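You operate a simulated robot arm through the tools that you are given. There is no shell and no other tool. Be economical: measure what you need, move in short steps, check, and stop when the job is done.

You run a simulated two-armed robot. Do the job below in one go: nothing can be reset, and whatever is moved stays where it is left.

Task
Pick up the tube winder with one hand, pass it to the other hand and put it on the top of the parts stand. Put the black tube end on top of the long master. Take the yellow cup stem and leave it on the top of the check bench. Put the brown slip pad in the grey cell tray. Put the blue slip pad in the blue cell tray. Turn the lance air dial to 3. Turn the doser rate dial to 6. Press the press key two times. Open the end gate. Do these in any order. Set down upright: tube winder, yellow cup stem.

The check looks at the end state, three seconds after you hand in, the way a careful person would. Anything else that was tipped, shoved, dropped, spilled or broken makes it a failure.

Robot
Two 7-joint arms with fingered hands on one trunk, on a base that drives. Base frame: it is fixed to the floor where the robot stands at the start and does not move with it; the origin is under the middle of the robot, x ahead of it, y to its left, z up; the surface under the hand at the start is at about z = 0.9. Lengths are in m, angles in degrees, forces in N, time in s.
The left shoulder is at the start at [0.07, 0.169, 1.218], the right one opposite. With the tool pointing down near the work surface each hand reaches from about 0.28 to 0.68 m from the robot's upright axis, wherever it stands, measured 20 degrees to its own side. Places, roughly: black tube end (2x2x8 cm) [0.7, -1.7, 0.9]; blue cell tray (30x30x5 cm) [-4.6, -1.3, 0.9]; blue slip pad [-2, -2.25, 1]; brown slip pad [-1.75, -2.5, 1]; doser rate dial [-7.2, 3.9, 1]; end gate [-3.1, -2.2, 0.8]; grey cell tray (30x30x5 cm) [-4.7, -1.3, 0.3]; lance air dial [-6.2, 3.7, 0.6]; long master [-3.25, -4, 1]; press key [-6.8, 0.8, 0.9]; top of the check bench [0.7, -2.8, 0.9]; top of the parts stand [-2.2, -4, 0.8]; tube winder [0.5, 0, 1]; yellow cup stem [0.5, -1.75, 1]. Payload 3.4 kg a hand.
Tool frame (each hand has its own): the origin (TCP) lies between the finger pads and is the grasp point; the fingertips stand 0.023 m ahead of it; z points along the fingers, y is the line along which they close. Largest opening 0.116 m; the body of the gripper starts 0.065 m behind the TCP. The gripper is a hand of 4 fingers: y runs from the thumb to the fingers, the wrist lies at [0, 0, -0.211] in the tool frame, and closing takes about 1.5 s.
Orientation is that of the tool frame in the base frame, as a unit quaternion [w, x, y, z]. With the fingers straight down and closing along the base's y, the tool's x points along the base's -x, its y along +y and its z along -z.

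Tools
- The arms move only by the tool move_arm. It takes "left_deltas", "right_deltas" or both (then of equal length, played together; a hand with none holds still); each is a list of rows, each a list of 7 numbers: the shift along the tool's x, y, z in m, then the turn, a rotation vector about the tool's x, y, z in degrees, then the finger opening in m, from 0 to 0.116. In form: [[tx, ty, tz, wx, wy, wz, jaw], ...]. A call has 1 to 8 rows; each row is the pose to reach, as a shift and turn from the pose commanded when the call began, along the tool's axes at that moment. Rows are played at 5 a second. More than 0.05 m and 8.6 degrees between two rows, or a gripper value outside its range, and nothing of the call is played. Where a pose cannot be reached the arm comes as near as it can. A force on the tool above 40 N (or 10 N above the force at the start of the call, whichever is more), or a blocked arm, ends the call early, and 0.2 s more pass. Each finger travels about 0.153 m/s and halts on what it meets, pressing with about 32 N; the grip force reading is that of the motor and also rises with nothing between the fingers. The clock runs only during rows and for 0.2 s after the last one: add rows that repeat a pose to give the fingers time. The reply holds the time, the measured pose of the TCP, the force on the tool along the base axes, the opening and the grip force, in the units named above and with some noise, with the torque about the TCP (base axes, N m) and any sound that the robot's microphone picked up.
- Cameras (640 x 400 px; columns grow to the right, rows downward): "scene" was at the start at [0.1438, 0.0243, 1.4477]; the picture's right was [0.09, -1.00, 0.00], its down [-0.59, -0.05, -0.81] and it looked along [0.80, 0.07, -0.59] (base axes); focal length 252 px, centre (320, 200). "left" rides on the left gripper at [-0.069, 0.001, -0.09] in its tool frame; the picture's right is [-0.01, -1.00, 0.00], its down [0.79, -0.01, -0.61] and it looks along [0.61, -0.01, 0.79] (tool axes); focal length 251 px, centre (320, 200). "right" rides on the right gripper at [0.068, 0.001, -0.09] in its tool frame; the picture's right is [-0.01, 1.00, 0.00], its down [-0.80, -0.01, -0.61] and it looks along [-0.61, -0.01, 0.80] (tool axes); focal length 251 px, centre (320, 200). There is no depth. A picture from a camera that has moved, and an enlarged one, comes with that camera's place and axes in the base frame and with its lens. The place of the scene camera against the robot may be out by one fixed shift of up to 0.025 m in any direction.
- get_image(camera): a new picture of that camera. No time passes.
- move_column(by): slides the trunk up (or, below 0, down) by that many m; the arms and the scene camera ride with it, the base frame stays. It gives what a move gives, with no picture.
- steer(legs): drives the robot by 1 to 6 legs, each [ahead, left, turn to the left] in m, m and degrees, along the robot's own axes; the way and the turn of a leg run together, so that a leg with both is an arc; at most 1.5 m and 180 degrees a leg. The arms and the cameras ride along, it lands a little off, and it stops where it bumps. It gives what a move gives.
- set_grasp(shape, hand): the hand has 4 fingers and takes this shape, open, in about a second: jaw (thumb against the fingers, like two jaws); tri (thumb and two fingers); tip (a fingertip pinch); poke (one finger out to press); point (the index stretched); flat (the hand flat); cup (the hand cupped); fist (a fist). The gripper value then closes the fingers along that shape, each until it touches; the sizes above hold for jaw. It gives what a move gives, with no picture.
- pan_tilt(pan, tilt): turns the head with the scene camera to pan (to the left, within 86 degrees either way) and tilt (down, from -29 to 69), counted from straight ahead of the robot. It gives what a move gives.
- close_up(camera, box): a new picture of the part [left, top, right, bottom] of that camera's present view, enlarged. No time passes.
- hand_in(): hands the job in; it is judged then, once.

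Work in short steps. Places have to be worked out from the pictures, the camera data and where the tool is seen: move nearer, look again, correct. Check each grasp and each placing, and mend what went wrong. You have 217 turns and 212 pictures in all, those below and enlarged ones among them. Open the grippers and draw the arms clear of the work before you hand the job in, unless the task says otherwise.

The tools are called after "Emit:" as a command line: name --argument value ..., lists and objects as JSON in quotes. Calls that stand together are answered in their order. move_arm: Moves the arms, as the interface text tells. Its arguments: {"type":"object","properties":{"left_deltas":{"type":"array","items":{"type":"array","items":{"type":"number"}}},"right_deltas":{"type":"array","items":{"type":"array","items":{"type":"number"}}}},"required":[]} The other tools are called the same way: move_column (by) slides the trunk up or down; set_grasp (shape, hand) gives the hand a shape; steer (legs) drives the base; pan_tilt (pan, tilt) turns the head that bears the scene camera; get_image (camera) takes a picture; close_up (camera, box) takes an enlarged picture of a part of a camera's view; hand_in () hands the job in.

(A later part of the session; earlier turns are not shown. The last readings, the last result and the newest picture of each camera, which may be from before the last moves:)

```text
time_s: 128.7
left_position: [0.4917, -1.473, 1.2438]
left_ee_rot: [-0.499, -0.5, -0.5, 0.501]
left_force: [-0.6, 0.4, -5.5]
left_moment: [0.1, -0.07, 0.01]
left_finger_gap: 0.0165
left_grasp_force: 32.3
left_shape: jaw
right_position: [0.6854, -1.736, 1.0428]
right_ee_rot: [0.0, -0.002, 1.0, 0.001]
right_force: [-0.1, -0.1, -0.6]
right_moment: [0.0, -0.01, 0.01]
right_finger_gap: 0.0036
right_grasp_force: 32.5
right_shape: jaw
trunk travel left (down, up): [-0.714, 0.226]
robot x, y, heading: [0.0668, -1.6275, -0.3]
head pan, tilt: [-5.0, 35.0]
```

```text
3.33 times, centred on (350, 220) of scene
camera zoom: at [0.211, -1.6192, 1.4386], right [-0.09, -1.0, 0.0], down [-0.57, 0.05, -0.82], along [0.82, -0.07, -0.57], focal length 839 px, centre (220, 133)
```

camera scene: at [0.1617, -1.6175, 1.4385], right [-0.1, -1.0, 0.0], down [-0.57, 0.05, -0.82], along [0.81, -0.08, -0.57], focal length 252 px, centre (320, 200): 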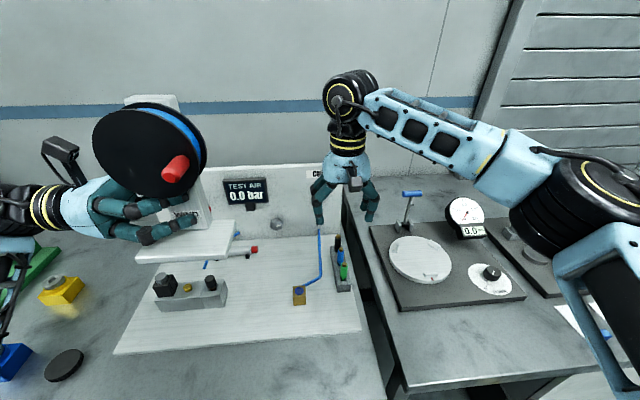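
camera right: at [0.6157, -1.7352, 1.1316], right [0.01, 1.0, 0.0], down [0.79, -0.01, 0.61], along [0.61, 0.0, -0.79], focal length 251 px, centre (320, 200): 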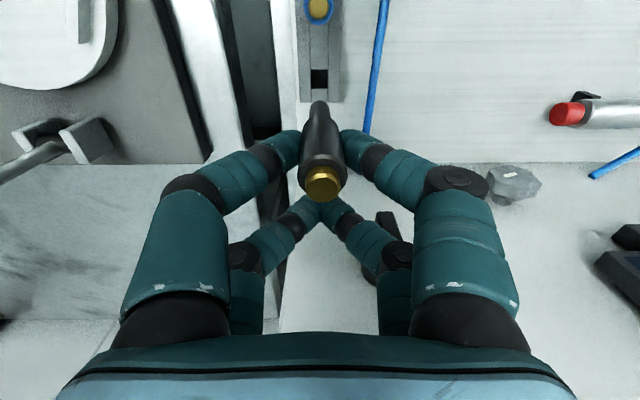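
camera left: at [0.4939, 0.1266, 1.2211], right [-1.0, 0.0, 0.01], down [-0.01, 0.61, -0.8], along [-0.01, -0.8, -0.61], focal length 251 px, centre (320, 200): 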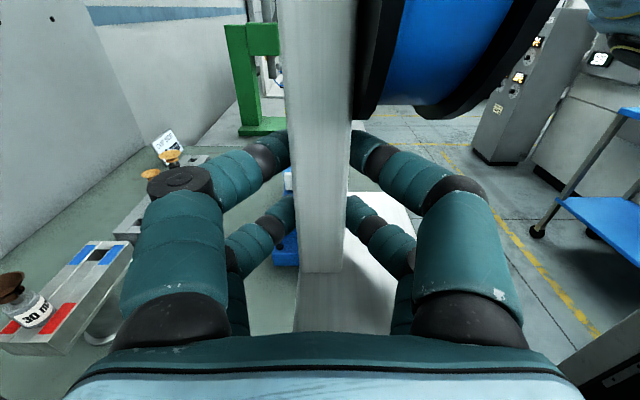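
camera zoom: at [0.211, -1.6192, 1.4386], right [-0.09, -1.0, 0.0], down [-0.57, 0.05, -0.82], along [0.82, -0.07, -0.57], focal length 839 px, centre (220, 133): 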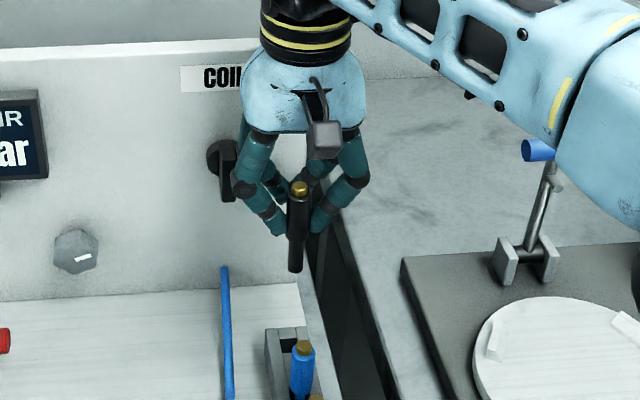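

It's out and hanging straight. I raise a little more, back the base away and recheck the hold.

Emit:
move_arm --right_deltas '[[0, 0, -0.03, 0, 0, 0, 0.0], [0, 0, -0.06, 0, 0, 0, 0.0], [0.03, 0, -0.07, 0, 0, 0, 0.0], [0.06, 0, -0.07, 0, 0, 0, 0.0]]'

Emit:
steer --legs '[[-0.3, 0, 0]]'

Emit:
get_image --camera "right"

Emit:
get_image --camera "scene"

```text
time_s: 129.7
left_position: [0.492, -1.4733, 1.2437]
left_ee_rot: [0.499, 0.501, 0.499, -0.501]
left_force: [-0.9, -0.5, -6.0]
left_moment: [0.06, -0.07, 0.01]
left_finger_gap: 0.0162
left_grasp_force: 32.1
left_shape: jaw
right_position: [0.6253, -1.7373, 1.1109]
right_ee_rot: [0.0, -0.001, 1.0, 0.001]
right_force: [-0.4, -0.2, -1.2]
right_moment: [-0.01, 0.05, 0.02]
right_finger_gap: 0.0034
right_grasp_force: 31.7
right_shape: jaw
trunk travel left (down, up): [-0.714, 0.226]
robot x, y, heading: [0.0684, -1.6268, -0.2]
head pan, tilt: [-5.0, 35.0]
```

```text
time_s: 131.7
left_position: [0.1975, -1.4739, 1.242]
left_ee_rot: [-0.497, -0.503, -0.497, 0.503]
left_force: [0.8, -0.3, -4.8]
left_moment: [0.08, -0.08, 0.02]
left_finger_gap: 0.0162
left_grasp_force: 31.9
left_shape: jaw
right_position: [0.3309, -1.7368, 1.1091]
right_ee_rot: [0.0, 0.002, 1.0, 0.001]
right_force: [-0.3, 0.0, -1.2]
right_moment: [-0.02, 0.02, 0.01]
right_finger_gap: 0.0037
right_grasp_force: 32.1
right_shape: jaw
trunk travel left (down, up): [-0.714, 0.226]
robot x, y, heading: [-0.2285, -1.6276, -0.5]
head pan, tilt: [-5.0, 35.0]
```

```text
124 pictures are left
camera right: at [0.2617, -1.7364, 1.1986], right [0.01, 1.0, 0.0], down [0.8, -0.01, 0.61], along [0.61, -0.01, -0.8], focal length 251 px, centre (320, 200)
```

right: 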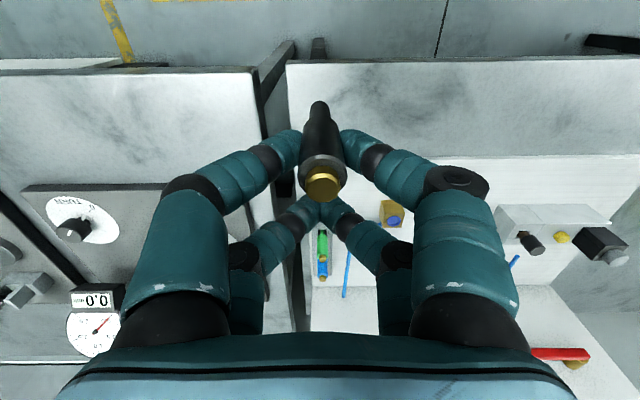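

```text
123 pictures are left
camera scene: at [-0.0836, -1.6184, 1.4384], right [-0.1, -1.0, 0.0], down [-0.57, 0.06, -0.82], along [0.81, -0.08, -0.58], focal length 252 px, centre (320, 200)
```

scene: 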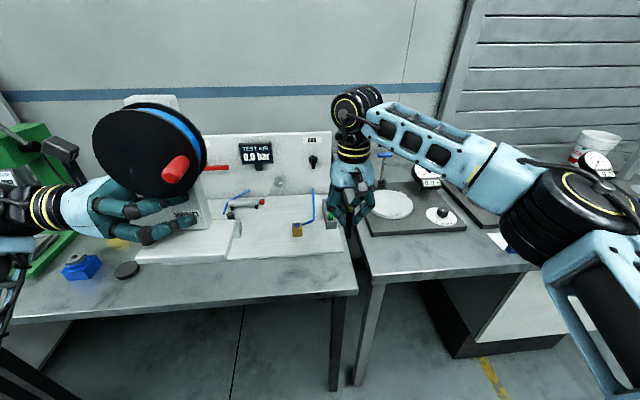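

The hold is stable. I look around to plan the drive toward the parts stand.

Emit:
pan_tilt --pan -86 --tilt 20

Emit:
get_image --camera "scene"

```text
time_s: 133.2
left_position: [0.1969, -1.4733, 1.2431]
left_ee_rot: [-0.497, -0.502, -0.498, 0.503]
left_force: [-0.8, 0.5, -6.6]
left_moment: [0.08, -0.05, 0.0]
left_finger_gap: 0.0165
left_grasp_force: 32.2
left_shape: jaw
right_position: [0.3297, -1.7379, 1.1099]
right_ee_rot: [0.0, 0.002, 1.0, 0.001]
right_force: [-0.5, 0.9, -0.6]
right_moment: [-0.01, 0.03, 0.01]
right_finger_gap: 0.0035
right_grasp_force: 32.1
right_shape: jaw
trunk travel left (down, up): [-0.714, 0.226]
robot x, y, heading: [-0.2302, -1.6244, -0.6]
head pan, tilt: [-85.9, 20.0]
```

```text
122 pictures are left
camera scene: at [-0.1666, -1.7029, 1.4625], right [-1.0, -0.06, 0.0], down [-0.02, 0.34, -0.94], along [0.06, -0.94, -0.34], focal length 252 px, centre (320, 200)
```

scene: 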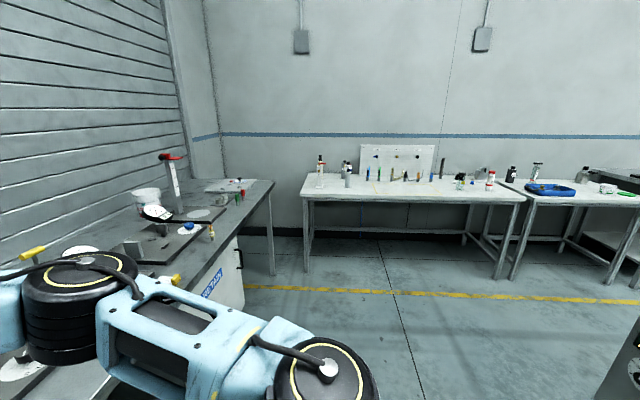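

The far wall holds more tables. I back up, turn to face -y and drive down the aisle.

Emit:
steer --legs '[[-0.25, 0, 0], [0, 0, -90], [0.7, 0, 0]]'

Emit:
pan_tilt --pan -30 --tilt 22

Emit:
get_image --camera "scene"

Emit:
get_image --camera "right"

```text
time_s: 142.3
left_position: [-0.3513, -2.7406, 1.2425]
left_ee_rot: [-0.012, 0.707, -0.011, -0.707]
left_force: [-0.4, 0.8, -5.1]
left_moment: [-0.03, -0.06, 0.04]
left_finger_gap: 0.0161
left_grasp_force: 32.2
left_shape: jaw
right_position: [-0.6157, -2.8687, 1.1092]
right_ee_rot: [0.001, 0.715, 0.699, 0.0]
right_force: [0.6, 0.0, 0.4]
right_moment: [0.01, 0.01, 0.02]
right_finger_gap: 0.0034
right_grasp_force: 31.5
right_shape: jaw
trunk travel left (down, up): [-0.714, 0.226]
robot x, y, heading: [-0.4914, -2.3167, -91.4]
head pan, tilt: [-85.9, 20.0]
```

```text
time_s: 143.5
left_position: [-0.3509, -2.7417, 1.2433]
left_ee_rot: [-0.012, 0.707, -0.01, -0.707]
left_force: [-0.6, 0.0, -5.6]
left_moment: [-0.07, -0.08, 0.02]
left_finger_gap: 0.0164
left_grasp_force: 32.0
left_shape: jaw
right_position: [-0.617, -2.8701, 1.1096]
right_ee_rot: [0.001, 0.714, 0.7, 0.001]
right_force: [-0.1, 0.1, -0.4]
right_moment: [0.0, 0.01, 0.0]
right_finger_gap: 0.0036
right_grasp_force: 32.2
right_shape: jaw
trunk travel left (down, up): [-0.714, 0.226]
robot x, y, heading: [-0.4935, -2.3136, -91.5]
head pan, tilt: [-30.0, 22.0]
```

```text
121 pictures are left
camera scene: at [-0.5383, -2.4255, 1.4592], right [-0.85, 0.53, 0.0], down [0.2, 0.32, -0.93], along [-0.49, -0.79, -0.38], focal length 252 px, centre (320, 200)
```

scene: 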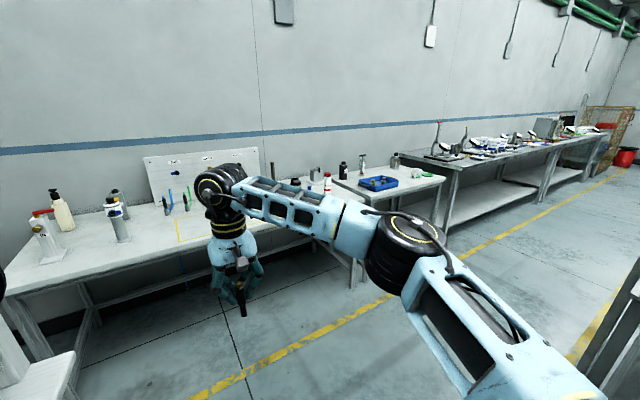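

```text
120 pictures are left
camera right: at [-0.615, -2.8009, 1.1991], right [1.0, -0.03, 0.0], down [-0.03, -0.79, 0.61], along [-0.02, -0.61, -0.79], focal length 251 px, centre (320, 200)
```

right: 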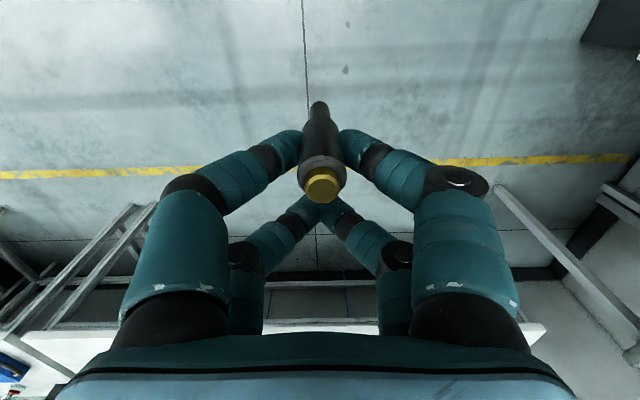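

The tube and winder are secure and the aisle is clear. I retract the right arm a bit, then move down and strafe toward the parts stand.

Emit:
move_arm --right_deltas '[[0.04, 0, 0, 0, 0, 0, 0.0], [0.08, 0, -0.02, 0, 0, 0, 0.0], [0.12, 0, -0.03, 0, 0, 0, 0.0]]'

Emit:
steer --legs '[[0.6, 0, 1.4], [0, -1.4, 0]]'

Emit:
pan_tilt --pan 0 --tilt 30

Emit:
get_image --camera "scene"

```text
time_s: 144.3
left_position: [-0.3511, -2.7417, 1.2429]
left_ee_rot: [0.01, -0.707, 0.01, 0.707]
left_force: [-0.2, 0.2, -5.7]
left_moment: [-0.05, -0.08, -0.02]
left_finger_gap: 0.016
left_grasp_force: 31.9
left_shape: jaw
right_position: [-0.6139, -2.7491, 1.1378]
right_ee_rot: [0.0, 0.715, 0.699, 0.0]
right_force: [-0.8, -0.6, -0.2]
right_moment: [0.01, 0.03, -0.03]
right_finger_gap: 0.0035
right_grasp_force: 31.9
right_shape: jaw
trunk travel left (down, up): [-0.714, 0.226]
robot x, y, heading: [-0.4956, -2.3115, -91.6]
head pan, tilt: [-30.0, 22.0]
```

```text
time_s: 154.3
left_position: [-1.754, -3.3372, 1.2434]
left_ee_rot: [0.004, -0.707, 0.002, 0.707]
left_force: [0.0, 0.4, -6.7]
left_moment: [-0.06, -0.05, 0.0]
left_finger_gap: 0.0163
left_grasp_force: 32.0
left_shape: jaw
right_position: [-2.0174, -3.3508, 1.1363]
right_ee_rot: [0.001, 0.707, 0.707, 0.0]
right_force: [0.3, 0.5, -0.5]
right_moment: [0.01, 0.01, -0.03]
right_finger_gap: 0.0038
right_grasp_force: 32.1
right_shape: jaw
trunk travel left (down, up): [-0.714, 0.226]
robot x, y, heading: [-1.908, -2.9115, -90.4]
head pan, tilt: [-30.0, 22.0]
```

```text
time_s: 155.3
left_position: [-1.7543, -3.3349, 1.2421]
left_ee_rot: [-0.003, 0.707, -0.002, -0.707]
left_force: [-0.4, -0.6, -6.2]
left_moment: [-0.06, -0.07, 0.0]
left_finger_gap: 0.0164
left_grasp_force: 32.0
left_shape: jaw
right_position: [-2.0181, -3.3505, 1.1365]
right_ee_rot: [0.001, 0.707, 0.707, 0.001]
right_force: [1.0, -0.3, -0.7]
right_moment: [-0.03, -0.03, 0.01]
right_finger_gap: 0.0034
right_grasp_force: 31.9
right_shape: jaw
trunk travel left (down, up): [-0.714, 0.226]
robot x, y, heading: [-1.9076, -2.9095, -90.4]
head pan, tilt: [0.0, 30.0]
```

```text
119 pictures are left
camera scene: at [-1.902, -3.035, 1.4464], right [-1.0, 0.01, 0.0], down [0.0, 0.5, -0.87], along [-0.01, -0.87, -0.5], focal length 252 px, centre (320, 200)
```

scene: 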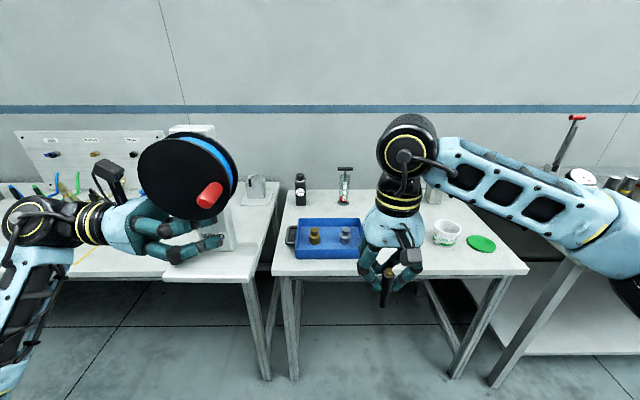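

The parts stand is the small table with the tray; its front-right area, near (-2.45, -3.71), is free. I shift the right hand outward, strafe right and approach.

Emit:
move_arm --right_deltas '[[0, -0.04, -0.02, 0, 0, 0, 0.0], [0, -0.08, -0.04, 0, 0, 0, 0.0], [0, -0.12, -0.06, 0, 0, 0, 0.0], [0, -0.16, -0.08, 0, 0, 0, 0.0]]'

Emit:
steer --legs '[[0, -0.53, 0.4], [0.2, 0, 0]]'

Emit:
pan_tilt --pan 0 --tilt 42

Emit:
get_image --camera "scene"

Emit:
get_image --camera "right"

```text
time_s: 156.3
left_position: [-1.7562, -3.3353, 1.2441]
left_ee_rot: [-0.002, 0.708, -0.002, -0.706]
left_force: [0.3, 0.2, -5.8]
left_moment: [-0.12, -0.09, 0.0]
left_finger_gap: 0.0163
left_grasp_force: 32.8
left_shape: jaw
right_position: [-2.1795, -3.3482, 1.2196]
right_ee_rot: [0.001, 0.707, 0.707, -0.001]
right_force: [0.3, 1.4, 0.5]
right_moment: [-0.04, -0.03, 0.02]
right_finger_gap: 0.0033
right_grasp_force: 31.9
right_shape: jaw
trunk travel left (down, up): [-0.714, 0.226]
robot x, y, heading: [-1.9067, -2.9093, -90.2]
head pan, tilt: [0.0, 30.0]
```

```text
time_s: 160.6
left_position: [-2.288, -3.5314, 1.2441]
left_ee_rot: [0.003, -0.706, 0.003, 0.708]
left_force: [-0.2, 1.0, -6.5]
left_moment: [-0.05, -0.09, 0.01]
left_finger_gap: 0.0164
left_grasp_force: 31.7
left_shape: jaw
right_position: [-2.7119, -3.545, 1.2187]
right_ee_rot: [0.002, 0.707, 0.707, 0.0]
right_force: [0.3, -0.7, -0.4]
right_moment: [-0.01, 0.03, 0.01]
right_finger_gap: 0.0034
right_grasp_force: 32.4
right_shape: jaw
trunk travel left (down, up): [-0.714, 0.226]
robot x, y, heading: [-2.4385, -3.1047, -90.3]
head pan, tilt: [0.0, 30.0]
```

```text
time_s: 161.3
left_position: [-2.2883, -3.535, 1.2424]
left_ee_rot: [-0.003, 0.707, -0.002, -0.707]
left_force: [0.0, -1.0, -6.4]
left_moment: [-0.05, -0.06, -0.02]
left_finger_gap: 0.0166
left_grasp_force: 31.6
left_shape: jaw
right_position: [-2.7124, -3.5464, 1.2176]
right_ee_rot: [0.0, 0.708, 0.706, 0.001]
right_force: [0.2, -0.1, 0.0]
right_moment: [0.02, 0.02, 0.01]
right_finger_gap: 0.0036
right_grasp_force: 32.2
right_shape: jaw
trunk travel left (down, up): [-0.714, 0.226]
robot x, y, heading: [-2.4432, -3.1047, -90.4]
head pan, tilt: [0.0, 42.0]
```

```text
118 pictures are left
camera scene: at [-2.4355, -3.2263, 1.428], right [-1.0, 0.01, 0.0], down [0.01, 0.67, -0.74], along [-0.01, -0.74, -0.67], focal length 252 px, centre (320, 200)
```

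scene: 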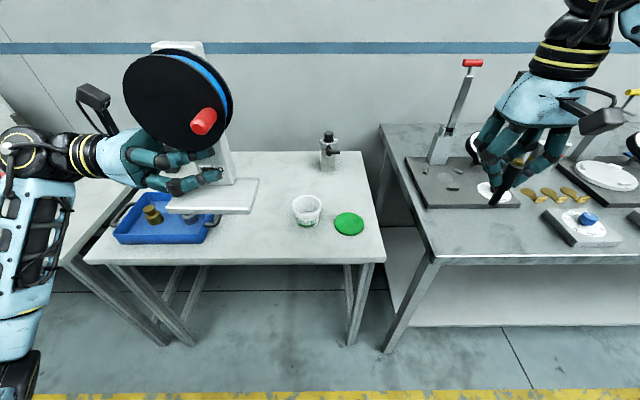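

```text
117 pictures are left
camera right: at [-2.712, -3.4787, 1.3074], right [1.0, -0.01, 0.0], down [-0.01, -0.8, 0.61], along [-0.01, -0.61, -0.8], focal length 251 px, centre (320, 200)
```

right: 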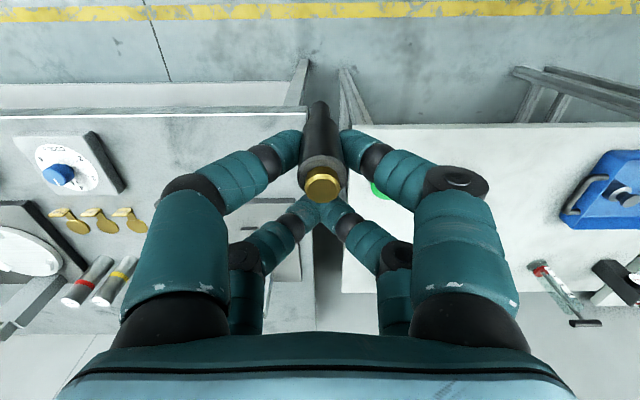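

Stand front edge ≈ y -3.65. I'll set the winder near (-2.43, -3.70), in front of the container and disc. I inch forward, then move the left hand over the spot.

Emit:
steer --legs '[[0.1, 0, 0.4]]'

Emit:
move_arm --left_deltas '[[0, 0.02, 0.03, 0, 0, 0, 0], [0.0, 0.04, 0.06, 0, 0, 0, 0], [0.02, 0.06, 0.09, 0, 0, 0, 0], [0.04, 0.07, 0.12, 0, 0, 0, 0], [0.08, 0.08, 0.137, 0, 0, 0, 0], [0.12, 0.08, 0.137, 0, 0, 0, 0], [0.16, 0.08, 0.137, 0, 0, 0, 0]]'

Emit:
get_image --camera "scene"

Emit:
get_image --camera "left"

```text
time_s: 162.5
left_position: [-2.2867, -3.6321, 1.2429]
left_ee_rot: [0.002, -0.707, 0.002, 0.707]
left_force: [-0.5, -0.7, -6.1]
left_moment: [-0.07, -0.09, 0.01]
left_finger_gap: 0.0165
left_grasp_force: 32.4
left_shape: jaw
right_position: [-2.7101, -3.6472, 1.219]
right_ee_rot: [0.002, 0.706, 0.708, 0.0]
right_force: [0.3, 0.4, 0.4]
right_moment: [0.02, 0.01, 0.01]
right_finger_gap: 0.0035
right_grasp_force: 32.3
right_shape: jaw
trunk travel left (down, up): [-0.714, 0.226]
robot x, y, heading: [-2.4421, -3.208, -90.4]
head pan, tilt: [0.0, 42.0]
```

```text
time_s: 164.1
left_position: [-2.4251, -3.7145, 1.0828]
left_ee_rot: [-0.002, 0.708, -0.001, -0.706]
left_force: [-0.9, 0.1, -6.1]
left_moment: [-0.05, -0.06, -0.02]
left_finger_gap: 0.016
left_grasp_force: 32.0
left_shape: jaw
right_position: [-2.7113, -3.6483, 1.218]
right_ee_rot: [0.001, 0.706, 0.708, 0.001]
right_force: [0.3, 0.0, -0.2]
right_moment: [0.01, -0.01, -0.04]
right_finger_gap: 0.0036
right_grasp_force: 31.9
right_shape: jaw
trunk travel left (down, up): [-0.714, 0.226]
robot x, y, heading: [-2.44, -3.2094, -90.1]
head pan, tilt: [0.0, 42.0]
```

```text
116 pictures are left
camera scene: at [-2.4356, -3.3256, 1.4281], right [-1.0, 0.0, 0.0], down [0.0, 0.67, -0.74], along [0.0, -0.74, -0.67], focal length 252 px, centre (320, 200)
```

scene: 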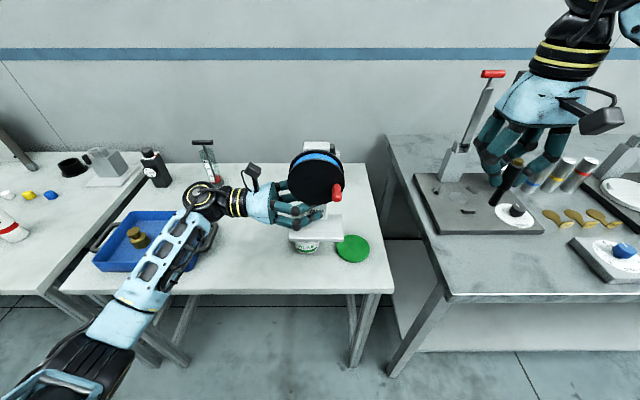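

```text
115 pictures are left
camera left: at [-2.3362, -3.7159, 1.1518], right [0.0, 1.0, 0.01], down [0.61, 0.01, -0.79], along [-0.79, 0.01, -0.61], focal length 251 px, centre (320, 200)
```

left: 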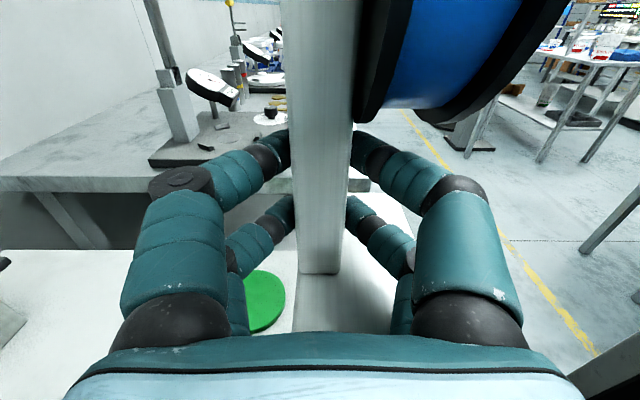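

The left forearm would come low over the tray. I rotate the left hand about the vertical to point forward, so the wrist stays in front of the stand.

Emit:
move_arm --left_deltas '[[0, 0, 0, -8.5, 0, 0, 0], [0, 0, 0, -17, 0, 0, 0], [0, 0, 0, -25.5, 0, 0, 0], [0, 0, 0, -34, 0, 0, 0], [0, 0, 0, -42.5, 0, 0, 0], [0, 0, 0, -51, 0, 0, 0], [0, 0, 0, -59.5, 0, 0, 0], [0, 0, 0, -68, 0, 0, 0]]'

Emit:
get_image --camera "scene"

```text
time_s: 166.0
left_position: [-2.3987, -3.7043, 1.0319]
left_ee_rot: [0.419, 0.657, 0.326, -0.535]
left_force: [0.8, -0.7, -6.5]
left_moment: [0.02, -0.13, -0.01]
left_finger_gap: 0.0162
left_grasp_force: 32.0
left_shape: jaw
left hand out of reach, approached as far as the arm can: row 8
right_position: [-2.7082, -3.6473, 1.2179]
right_ee_rot: [-0.001, 0.705, 0.709, -0.001]
right_force: [0.0, -0.9, -0.1]
right_moment: [0.01, 0.05, 0.02]
right_finger_gap: 0.0037
right_grasp_force: 31.5
right_shape: jaw
trunk travel left (down, up): [-0.714, 0.226]
robot x, y, heading: [-2.4417, -3.2048, -90.3]
head pan, tilt: [0.0, 42.0]
stopped in row 8 (left hand): the arm was blocked; the commanded pose is now the measured one
```

```text
114 pictures are left
camera scene: at [-2.4323, -3.3258, 1.4281], right [-1.0, 0.0, 0.0], down [0.0, 0.67, -0.74], along [0.0, -0.74, -0.67], focal length 252 px, centre (320, 200)
```

scene: 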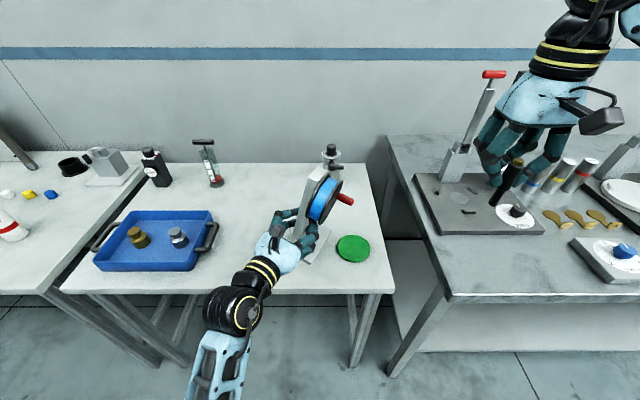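

The wrist hit its limit near 60° and the object tilted a bit. I back off to a level pose at 50° yaw.

Emit:
move_arm --left_deltas '[[-0.008, -0.005, 0.006, 4.6, -1.9, -3.7, 0], [-0.016, -0.009, 0.013, 9.3, -3.9, -7.4, 0], [-0.025, -0.014, 0.0196, 13.9, -5.8, -11.05, 0], [-0.025, -0.014, 0.0196, 13.9, -5.8, -11.05, 0]]'

Emit:
get_image --camera "scene"

Emit:
get_image --camera "left"

```text
time_s: 167.0
left_position: [-2.4284, -3.714, 1.0535]
left_ee_rot: [-0.3, -0.64, -0.3, 0.641]
left_force: [0.5, -0.2, -5.8]
left_moment: [0.02, -0.07, -0.02]
left_finger_gap: 0.0159
left_grasp_force: 32.5
left_shape: jaw
right_position: [-2.7112, -3.6487, 1.2176]
right_ee_rot: [0.0, 0.706, 0.708, 0.001]
right_force: [0.1, 0.0, 0.0]
right_moment: [0.0, 0.0, -0.02]
right_finger_gap: 0.0038
right_grasp_force: 32.0
right_shape: jaw
trunk travel left (down, up): [-0.714, 0.226]
robot x, y, heading: [-2.4439, -3.207, -90.0]
head pan, tilt: [0.0, 42.0]
```

```text
113 pictures are left
camera scene: at [-2.4358, -3.3252, 1.4281], right [-1.0, 0.0, 0.0], down [0.0, 0.67, -0.74], along [0.0, -0.74, -0.67], focal length 252 px, centre (320, 200)
```

scene: 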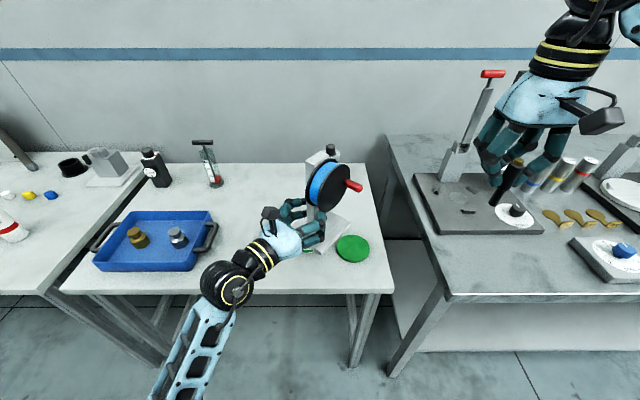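

```text
112 pictures are left
camera left: at [-2.3709, -3.6465, 1.1224], right [-0.77, 0.64, 0.01], down [0.38, 0.47, -0.8], along [-0.52, -0.61, -0.61], focal length 251 px, centre (320, 200)
```

left: 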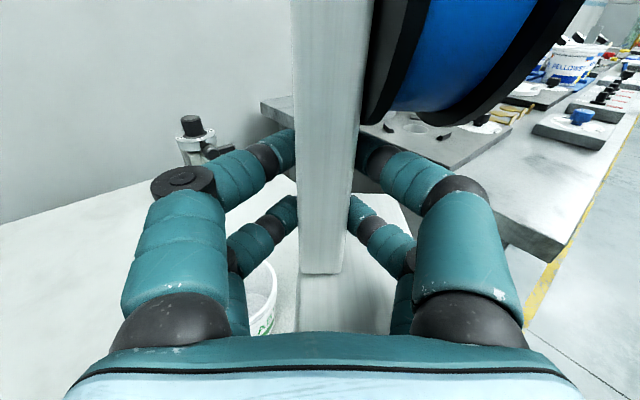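

The pose is level, and the wrist stays outside the stand edge. I shift a bit further in and lower to just above the surface.

Emit:
move_arm --left_deltas '[[0.02, 0.0254, 0.01, 0, 0, 0, 0], [0.06, 0.0254, 0.01, 0, 0, 0, 0], [0.1, 0.0254, 0.01, 0, 0, 0, 0], [0.14, 0.0254, 0.01, 0, 0, 0, 0], [0.17, 0.0254, 0.01, 0, 0, 0, 0], [0.17, 0.0254, 0.01, 0, 0, 0, 0]]'

Emit:
close_up --camera "scene" --box '[220, 130, 420, 310]'

Emit:
get_image --camera "left"

```text
time_s: 168.4
left_position: [-2.4165, -3.7392, 0.8818]
left_ee_rot: [-0.299, -0.64, -0.299, 0.641]
left_force: [-0.4, 0.7, -5.5]
left_moment: [-0.01, -0.12, -0.02]
left_finger_gap: 0.0162
left_grasp_force: 32.3
left_shape: jaw
right_position: [-2.711, -3.6474, 1.2189]
right_ee_rot: [-0.001, 0.706, 0.708, 0.0]
right_force: [0.1, 0.7, 0.1]
right_moment: [0.01, -0.01, -0.01]
right_finger_gap: 0.0035
right_grasp_force: 32.0
right_shape: jaw
trunk travel left (down, up): [-0.714, 0.226]
robot x, y, heading: [-2.4395, -3.2064, -90.2]
head pan, tilt: [0.0, 42.0]
```

```text
2.22 times, centred on (320, 220) of scene
camera zoom: at [-2.4355, -3.3253, 1.4281], right [-1.0, 0.0, 0.0], down [0.0, 0.67, -0.74], along [0.0, -0.74, -0.67], focal length 559 px, centre (320, 156)
```

zoom: 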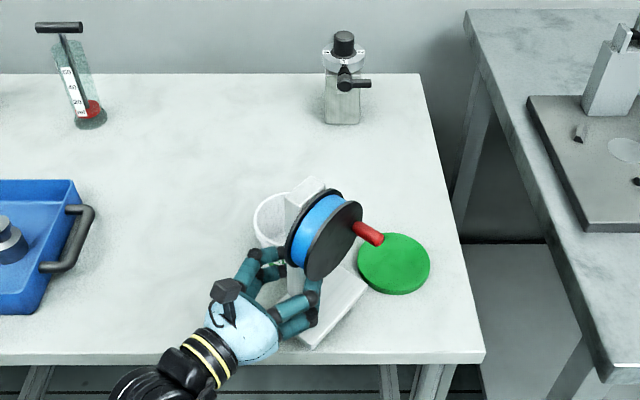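

```text
110 pictures are left
camera left: at [-2.3596, -3.6709, 0.9511], right [-0.77, 0.64, 0.01], down [0.38, 0.47, -0.8], along [-0.51, -0.61, -0.61], focal length 251 px, centre (320, 200)
```

left: 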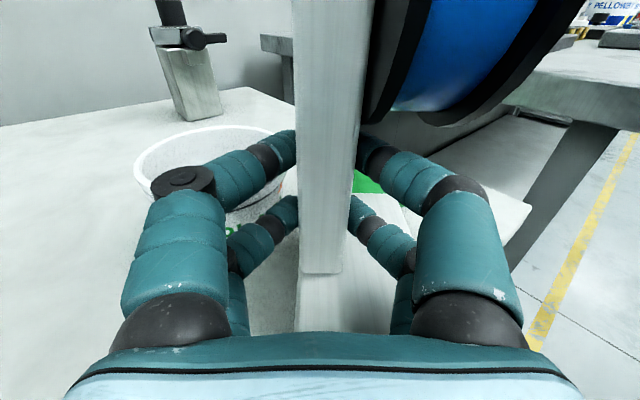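

The container is close to the left fingers, so I shift 1 cm away from it, lower, and will open only partly.

Emit:
move_arm --left_deltas '[[0.0, -0.0125, -0.0026, 0, 0, 0, 0], [0.01, -0.0125, -0.0026, 0, 0, 0, 0], [0.018, -0.0125, -0.0026, 0, 0, 0, 0], [0.018, -0.0125, -0.0026, 0, 0, 0, 0]]'

Emit:
close_up --camera "scene" --box '[270, 190, 390, 300]'

```text
time_s: 169.4
left_position: [-2.4235, -3.7282, 0.8657]
left_ee_rot: [-0.299, -0.64, -0.299, 0.641]
left_force: [0.0, -0.7, -6.0]
left_moment: [0.0, -0.12, 0.0]
left_finger_gap: 0.0158
left_grasp_force: 31.9
left_shape: jaw
right_position: [-2.7109, -3.6486, 1.2185]
right_ee_rot: [0.0, 0.706, 0.709, 0.001]
right_force: [0.4, -0.2, 0.2]
right_moment: [0.0, 0.01, 0.0]
right_finger_gap: 0.0036
right_grasp_force: 32.1
right_shape: jaw
trunk travel left (down, up): [-0.714, 0.226]
robot x, y, heading: [-2.442, -3.2072, -90.2]
head pan, tilt: [0.0, 42.0]
```

```text
3.64 times, centred on (330, 245) of scene
camera zoom: at [-2.4357, -3.3253, 1.4281], right [-1.0, 0.0, 0.0], down [0.0, 0.67, -0.74], along [0.0, -0.74, -0.67], focal length 915 px, centre (284, 36)
```

zoom: 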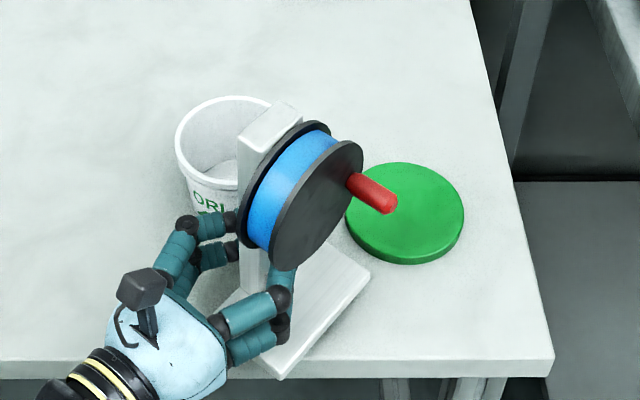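

The base corner overhangs the front edge here, so this spot is too tight. I lift and move to the roomier area between tray and container by shifting the base left and forward.

Emit:
move_arm --left_deltas '[[-0.04, 0, 0, 0, 0, 0, 0], [-0.08, 0, 0, 0, 0, 0, 0], [-0.12, 0, 0, 0, 0, 0, 0]]'

Emit:
steer --legs '[[0.07, 0.175, 0.2]]'

Emit:
get_image --camera "scene"

Emit:
get_image --camera "left"

```text
time_s: 170.2
left_position: [-2.4226, -3.7273, 0.9861]
left_ee_rot: [-0.299, -0.641, -0.299, 0.641]
left_force: [0.4, 0.1, -6.7]
left_moment: [-0.02, -0.11, 0.03]
left_finger_gap: 0.0159
left_grasp_force: 32.5
left_shape: jaw
right_position: [-2.7114, -3.6473, 1.2181]
right_ee_rot: [0.0, 0.706, 0.708, 0.0]
right_force: [0.7, 1.1, 0.0]
right_moment: [-0.02, 0.01, 0.03]
right_finger_gap: 0.0037
right_grasp_force: 31.5
right_shape: jaw
trunk travel left (down, up): [-0.714, 0.226]
robot x, y, heading: [-2.441, -3.2082, -90.3]
head pan, tilt: [0.0, 42.0]
```

```text
time_s: 171.7
left_position: [-2.2474, -3.7961, 0.9863]
left_ee_rot: [-0.302, -0.639, -0.302, 0.64]
left_force: [0.3, 0.7, -4.8]
left_moment: [0.05, -0.14, 0.03]
left_finger_gap: 0.0158
left_grasp_force: 31.4
left_shape: jaw
right_position: [-2.537, -3.7198, 1.2171]
right_ee_rot: [0.0, 0.704, 0.71, 0.0]
right_force: [0.2, 1.0, 0.1]
right_moment: [-0.02, -0.03, -0.02]
right_finger_gap: 0.0033
right_grasp_force: 31.8
right_shape: jaw
trunk travel left (down, up): [-0.714, 0.226]
robot x, y, heading: [-2.2679, -3.2794, -89.7]
head pan, tilt: [0.0, 42.0]
```

```text
108 pictures are left
camera scene: at [-2.2635, -3.3954, 1.4281], right [-1.0, 0.0, 0.0], down [0.0, 0.67, -0.74], along [0.0, -0.74, -0.67], focal length 252 px, centre (320, 200)
```

scene: 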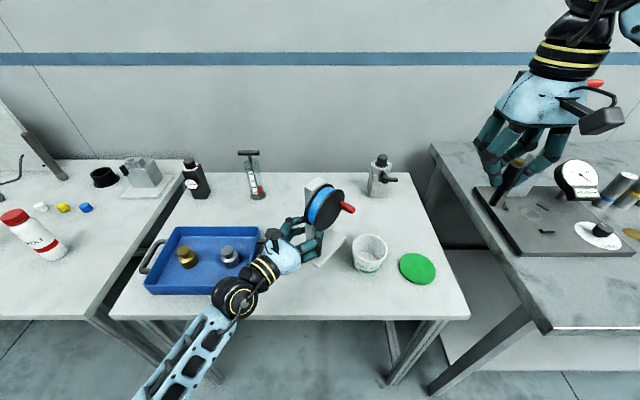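

```text
107 pictures are left
camera left: at [-2.191, -3.7292, 1.0543], right [-0.77, 0.64, 0.01], down [0.38, 0.47, -0.8], along [-0.51, -0.61, -0.61], focal length 251 px, centre (320, 200)
```

left: 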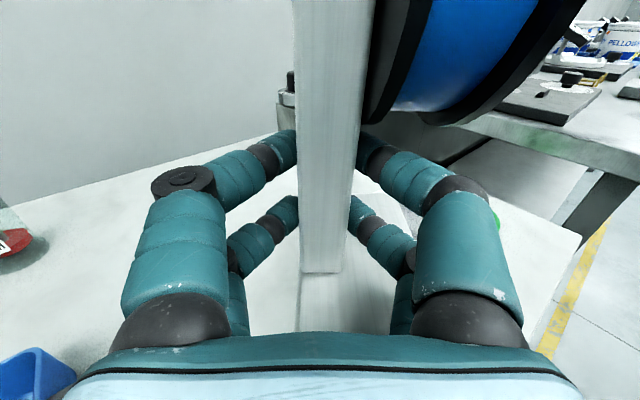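

The wrist would come down on the tray here. Pointing straight forward fits the gap best, so I shift the base right, carry the hand left relative to the body (easier wrist), and rotate the remaining 40°.

Emit:
steer --legs '[[0, -0.2, -0.3]]'

Emit:
move_arm --left_deltas '[[-0.02, 0.025, -0.02, 0, 0, 0, 0], [-0.03, 0.055, -0.045, 0, 0, 0, 0], [-0.03, 0.085, -0.07, -5, 0, 0, 0], [-0.03, 0.115, -0.095, -13, 0, 0, 0], [-0.03, 0.135, -0.115, -21, 0, 0, 0], [-0.03, 0.153, -0.129, -29, 0, 0, 0], [-0.03, 0.153, -0.129, -37, 0, 0, 0], [-0.03, 0.153, -0.129, -40, 0, 0, 0]]'

Emit:
get_image --camera "scene"

```text
time_s: 173.3
left_position: [-2.4482, -3.7977, 0.9867]
left_ee_rot: [-0.299, -0.64, -0.299, 0.642]
left_force: [0.1, -0.2, -6.1]
left_moment: [0.01, -0.12, -0.02]
left_finger_gap: 0.016
left_grasp_force: 32.5
left_shape: jaw
right_position: [-2.7358, -3.717, 1.2178]
right_ee_rot: [0.0, 0.707, 0.708, 0.0]
right_force: [0.4, -0.5, -0.2]
right_moment: [0.01, -0.02, -0.04]
right_finger_gap: 0.0033
right_grasp_force: 31.5
right_shape: jaw
trunk travel left (down, up): [-0.714, 0.226]
robot x, y, heading: [-2.4684, -3.2774, -90.2]
head pan, tilt: [0.0, 42.0]
```

```text
time_s: 175.1
left_position: [-2.2462, -3.7962, 1.015]
left_ee_rot: [0.504, 0.505, 0.495, -0.495]
left_force: [0.3, 0.3, -6.0]
left_moment: [0.05, -0.13, 0.0]
left_finger_gap: 0.0155
left_grasp_force: 31.8
left_shape: jaw
right_position: [-2.7373, -3.7186, 1.2188]
right_ee_rot: [0.001, 0.706, 0.708, 0.0]
right_force: [-0.1, 0.4, -0.7]
right_moment: [0.02, 0.02, 0.0]
right_finger_gap: 0.0036
right_grasp_force: 32.2
right_shape: jaw
trunk travel left (down, up): [-0.714, 0.226]
robot x, y, heading: [-2.4668, -3.2739, -90.4]
head pan, tilt: [0.0, 42.0]
```

```text
106 pictures are left
camera scene: at [-2.4616, -3.3957, 1.4281], right [-1.0, 0.0, 0.0], down [0.0, 0.67, -0.74], along [0.0, -0.74, -0.67], focal length 252 px, centre (320, 200)
```

scene: 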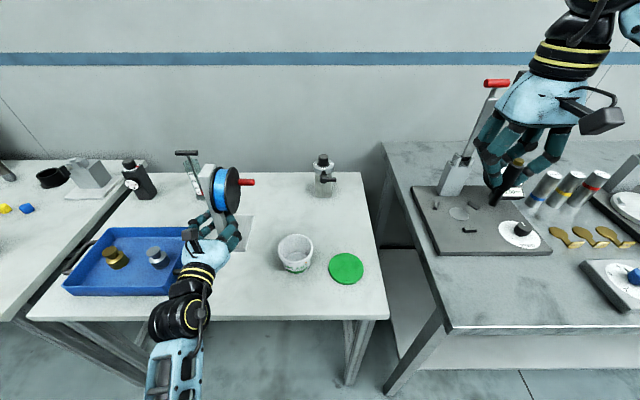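

The hand now points forward and the gap is clear. I lower most of the way.

Emit:
move_arm --left_deltas '[[0.035, 0.01, 0, 0, 0, 0, 0], [0.07, 0.01, 0, 0, 0, 0, 0], [0.105, 0.01, 0, 0, 0, 0, 0], [0.14, 0.01, 0, 0, 0, 0, 0], [0.14, 0.01, 0, 0, 0, 0, 0]]'

Emit:
close_up --camera "scene" --box '[130, 140, 350, 330]'

Emit:
get_image --camera "left"

```text
time_s: 176.3
left_position: [-2.2402, -3.7963, 0.8748]
left_ee_rot: [0.5, 0.5, 0.5, -0.5]
left_force: [0.0, 0.9, -5.8]
left_moment: [0.09, -0.06, -0.03]
left_finger_gap: 0.0156
left_grasp_force: 31.4
left_shape: jaw
right_position: [-2.7376, -3.7163, 1.2192]
right_ee_rot: [0.001, 0.706, 0.708, 0.001]
right_force: [0.5, -0.3, -0.8]
right_moment: [0.02, 0.02, -0.01]
right_finger_gap: 0.0036
right_grasp_force: 32.1
right_shape: jaw
trunk travel left (down, up): [-0.714, 0.226]
robot x, y, heading: [-2.4679, -3.2796, -90.3]
head pan, tilt: [0.0, 42.0]
```

```text
2.11 times, centred on (240, 235) of scene
camera zoom: at [-2.4615, -3.3953, 1.4281], right [-1.0, 0.0, 0.0], down [0.0, 0.67, -0.74], along [0.0, -0.74, -0.67], focal length 530 px, centre (488, 126)
```

zoom: 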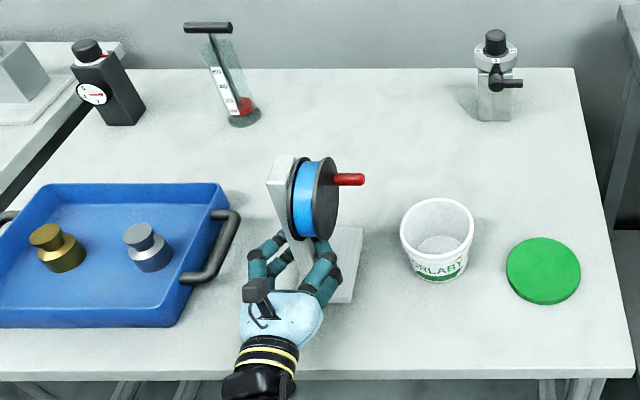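

```text
104 pictures are left
camera left: at [-2.2399, -3.7078, 0.9436], right [-1.0, 0.0, 0.01], down [-0.01, 0.61, -0.8], along [-0.01, -0.8, -0.61], focal length 251 px, centre (320, 200)
```

left: 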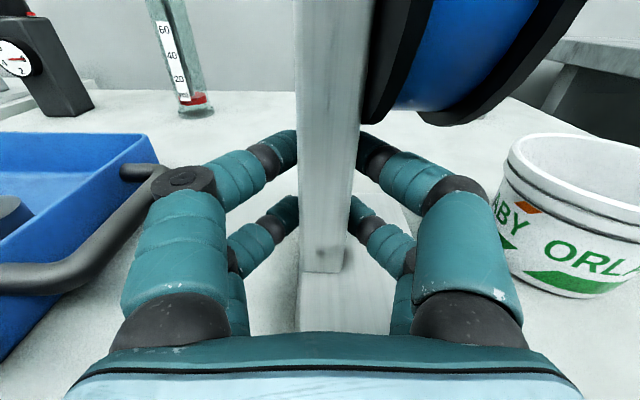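

The position is good, clear of tray handle and container. I lower gently until contact.

Emit:
move_arm --left_deltas '[[0.006, 0, 0, 0, 0, 0, 0], [0.012, 0, 0, 0, 0, 0, 0], [0.012, 0, 0, 0, 0, 0, 0]]'

Emit:
close_up --camera "scene" --box '[210, 190, 290, 260]'

```text
time_s: 177.1
left_position: [-2.2385, -3.798, 0.8628]
left_ee_rot: [0.5, 0.5, 0.5, -0.5]
left_force: [-0.5, 0.4, -5.8]
left_moment: [0.03, -0.08, 0.02]
left_finger_gap: 0.0159
left_grasp_force: 31.9
left_shape: jaw
right_position: [-2.7371, -3.7182, 1.2171]
right_ee_rot: [0.001, 0.706, 0.708, 0.0]
right_force: [-0.7, 0.2, -0.4]
right_moment: [0.02, 0.0, 0.01]
right_finger_gap: 0.0033
right_grasp_force: 31.7
right_shape: jaw
trunk travel left (down, up): [-0.714, 0.226]
robot x, y, heading: [-2.4679, -3.2802, -90.3]
head pan, tilt: [0.0, 42.0]
```

```text
5.71 times, centred on (250, 225) of scene
camera zoom: at [-2.4611, -3.3956, 1.4281], right [-1.0, 0.0, 0.0], down [0.0, 0.67, -0.74], along [0.0, -0.74, -0.67], focal length 1438 px, centre (720, 57)
```

zoom: 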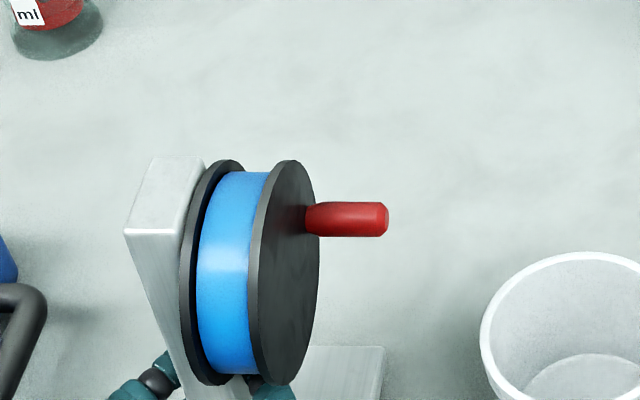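

No contact yet, so I keep lowering in small increments.

Emit:
move_arm --left_deltas '[[0.004, 0, 0, 0, 0, 0, 0], [0.008, 0, 0, 0, 0, 0, 0], [0.008, 0, 0, 0, 0, 0, 0]]'

Emit:
close_up --camera "scene" --box '[210, 220, 290, 290]'

```text
time_s: 177.9
left_position: [-2.2387, -3.7971, 0.8556]
left_ee_rot: [-0.499, -0.5, -0.499, 0.502]
left_force: [1.0, 0.3, -6.1]
left_moment: [0.1, -0.11, -0.03]
left_finger_gap: 0.0158
left_grasp_force: 32.6
left_shape: jaw
right_position: [-2.7369, -3.718, 1.2181]
right_ee_rot: [-0.001, 0.707, 0.708, 0.0]
right_force: [0.2, 0.1, 0.1]
right_moment: [0.02, 0.01, 0.0]
right_finger_gap: 0.0036
right_grasp_force: 32.0
right_shape: jaw
trunk travel left (down, up): [-0.714, 0.226]
robot x, y, heading: [-2.4696, -3.2742, -90.2]
head pan, tilt: [0.0, 42.0]
```

```text
5.71 times, centred on (250, 255) of scene
camera zoom: at [-2.4612, -3.3955, 1.4281], right [-1.0, 0.0, 0.0], down [0.0, 0.67, -0.74], along [0.0, -0.74, -0.67], focal length 1438 px, centre (720, -114)
```

zoom: 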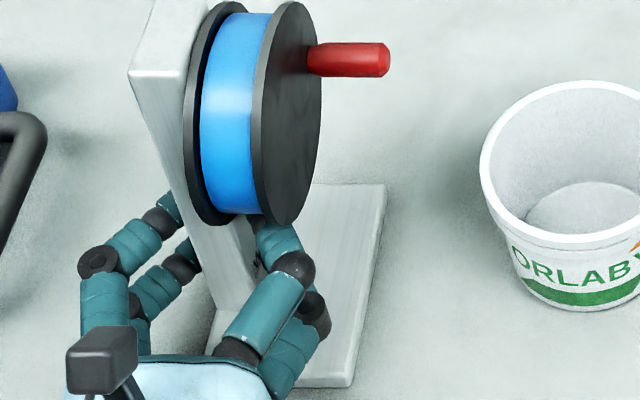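

Emit:
move_arm --left_deltas '[[0.004, 0, 0, 0, 0, 0, 0], [0.007, 0, 0, 0, 0, 0, 0], [0.007, 0, 0, 0, 0, 0, 0]]'

Emit:
close_up --camera "scene" --box '[210, 220, 290, 290]'

```text
time_s: 178.7
left_position: [-2.2381, -3.7954, 0.8531]
left_ee_rot: [-0.502, -0.497, -0.499, 0.502]
left_force: [5.0, -7.6, 18.5]
left_moment: [-0.27, 0.2, 0.13]
left_finger_gap: 0.0154
left_grasp_force: 31.7
left_shape: jaw
right_position: [-2.737, -3.7161, 1.2201]
right_ee_rot: [0.001, 0.706, 0.708, 0.001]
right_force: [-0.6, 0.3, 0.4]
right_moment: [0.02, 0.0, 0.02]
right_finger_gap: 0.0037
right_grasp_force: 32.3
right_shape: jaw
trunk travel left (down, up): [-0.714, 0.226]
robot x, y, heading: [-2.4682, -3.2755, -90.4]
head pan, tilt: [0.0, 42.0]
```

```text
5.71 times, centred on (250, 255) of scene
camera zoom: at [-2.4616, -3.393, 1.4287], right [-1.0, 0.0, 0.0], down [0.0, 0.67, -0.74], along [0.0, -0.74, -0.67], focal length 1438 px, centre (720, -114)
```

zoom: 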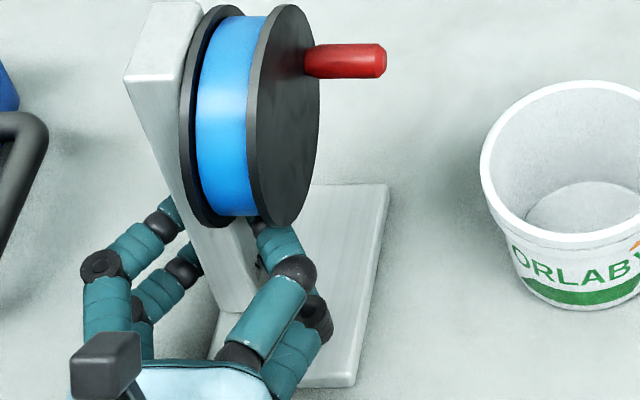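

It's in contact. I ease up 2.5 mm, open partly and back out.

Emit:
move_arm --left_deltas '[[-0.0035, 0, 0, 0, 0, 0, 0], [-0.0035, 0, 0, 0, 0, 0, 0.02], [-0.0035, 0, 0, 0, 0, 0, 0.035], [-0.0035, 0, 0, 0, 0, 0, 0.055], [-0.0035, 0, 0, 0, 0, 0, 0.055], [-0.0035, 0, -0.03, 0, 0, 0, 0.055], [-0.0035, 0, -0.07, 0, 0, 0, 0.055], [-0.0035, 0, -0.11, 0, 0, 0, 0.055]]'

Emit:
close_up --camera "scene" --box '[150, 140, 370, 330]'

```text
time_s: 180.5
left_position: [-2.2368, -3.6852, 0.8521]
left_ee_rot: [-0.5, -0.499, -0.499, 0.502]
left_force: [-0.5, -0.4, -0.1]
left_moment: [0.03, -0.02, -0.02]
left_finger_gap: 0.0545
left_grasp_force: 0.1
left_shape: jaw
right_position: [-2.7366, -3.7159, 1.2199]
right_ee_rot: [0.001, 0.706, 0.708, -0.001]
right_force: [0.2, 0.0, 0.5]
right_moment: [0.0, 0.02, 0.01]
right_finger_gap: 0.0033
right_grasp_force: 32.5
right_shape: jaw
trunk travel left (down, up): [-0.714, 0.226]
robot x, y, heading: [-2.4653, -3.2797, -90.1]
head pan, tilt: [0.0, 42.0]
```

```text
2.11 times, centred on (260, 235) of scene
camera zoom: at [-2.4612, -3.3936, 1.4283], right [-1.0, 0.0, 0.0], down [0.0, 0.67, -0.74], along [0.0, -0.74, -0.67], focal length 530 px, centre (446, 126)
```

zoom: 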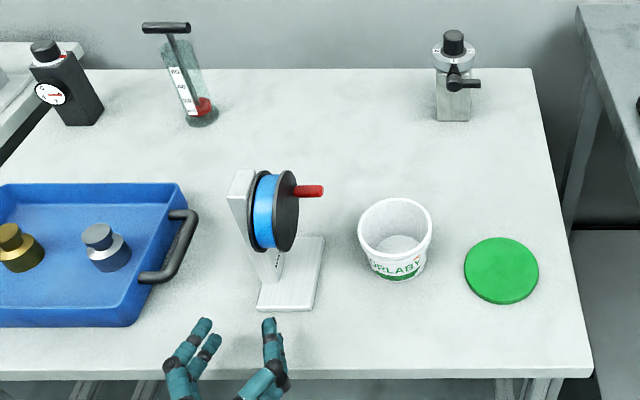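

The winder is standing on the parts stand. I retract the left hand, back away and look toward the long master.

Emit:
move_arm --left_deltas '[[0, 0, -0.04, 0, 0, 0, 0.055], [-0.03, 0, -0.08, 0, 0, 0, 0.055], [-0.07, 0, -0.1, 0, 0, 0, 0.055], [-0.11, 0, -0.11, 0, 0, 0, 0.055], [-0.15, 0, -0.11, 0, 0, 0, 0.055], [-0.19, 0, -0.11, 0, 0, 0, 0.055]]'

Emit:
steer --legs '[[-0.15, 0, 0], [0, -0.65, 0]]'

Emit:
get_image --camera "scene"

```text
time_s: 181.9
left_position: [-2.2379, -3.5796, 0.9747]
left_ee_rot: [-0.501, -0.499, -0.499, 0.501]
left_force: [0.3, -0.4, -1.0]
left_moment: [0.0, -0.04, -0.01]
left_finger_gap: 0.0547
left_grasp_force: 0.0
left_shape: jaw
left hand out of reach, approached as far as the arm can: row 5, 6
right_position: [-2.7399, -3.7163, 1.2176]
right_ee_rot: [0.001, 0.706, 0.708, 0.001]
right_force: [-0.5, -0.7, -0.5]
right_moment: [-0.03, -0.01, 0.0]
right_finger_gap: 0.0037
right_grasp_force: 31.6
right_shape: jaw
trunk travel left (down, up): [-0.714, 0.226]
robot x, y, heading: [-2.4678, -3.2769, -90.2]
head pan, tilt: [0.0, 42.0]
```

```text
time_s: 186.5
left_position: [-2.8811, -3.4316, 0.9726]
left_ee_rot: [0.505, 0.495, 0.504, -0.497]
left_force: [0.3, -0.4, 0.4]
left_moment: [-0.02, 0.0, 0.0]
left_finger_gap: 0.0546
left_grasp_force: 0.1
left_shape: jaw
right_position: [-3.3777, -3.5756, 1.2177]
right_ee_rot: [0.001, 0.7, 0.714, -0.001]
right_force: [0.2, 0.8, 0.1]
right_moment: [0.05, -0.02, 0.0]
right_finger_gap: 0.0036
right_grasp_force: 32.1
right_shape: jaw
trunk travel left (down, up): [-0.714, 0.226]
robot x, y, heading: [-3.119, -3.1333, -89.3]
head pan, tilt: [0.0, 42.0]
```

```text
99 pictures are left
camera scene: at [-3.1078, -3.2492, 1.4282], right [-1.0, -0.01, 0.0], down [-0.01, 0.67, -0.74], along [0.01, -0.74, -0.67], focal length 252 px, centre (320, 200)
```

scene: 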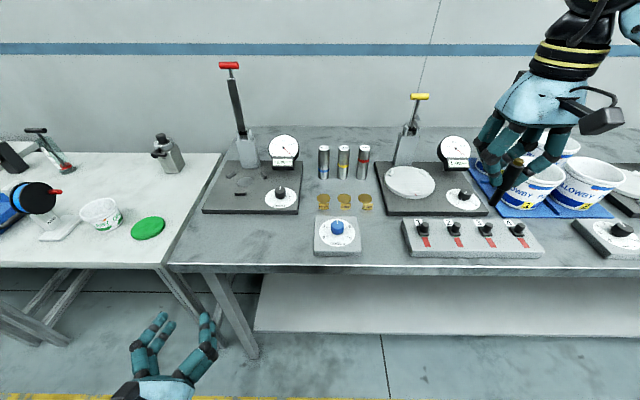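

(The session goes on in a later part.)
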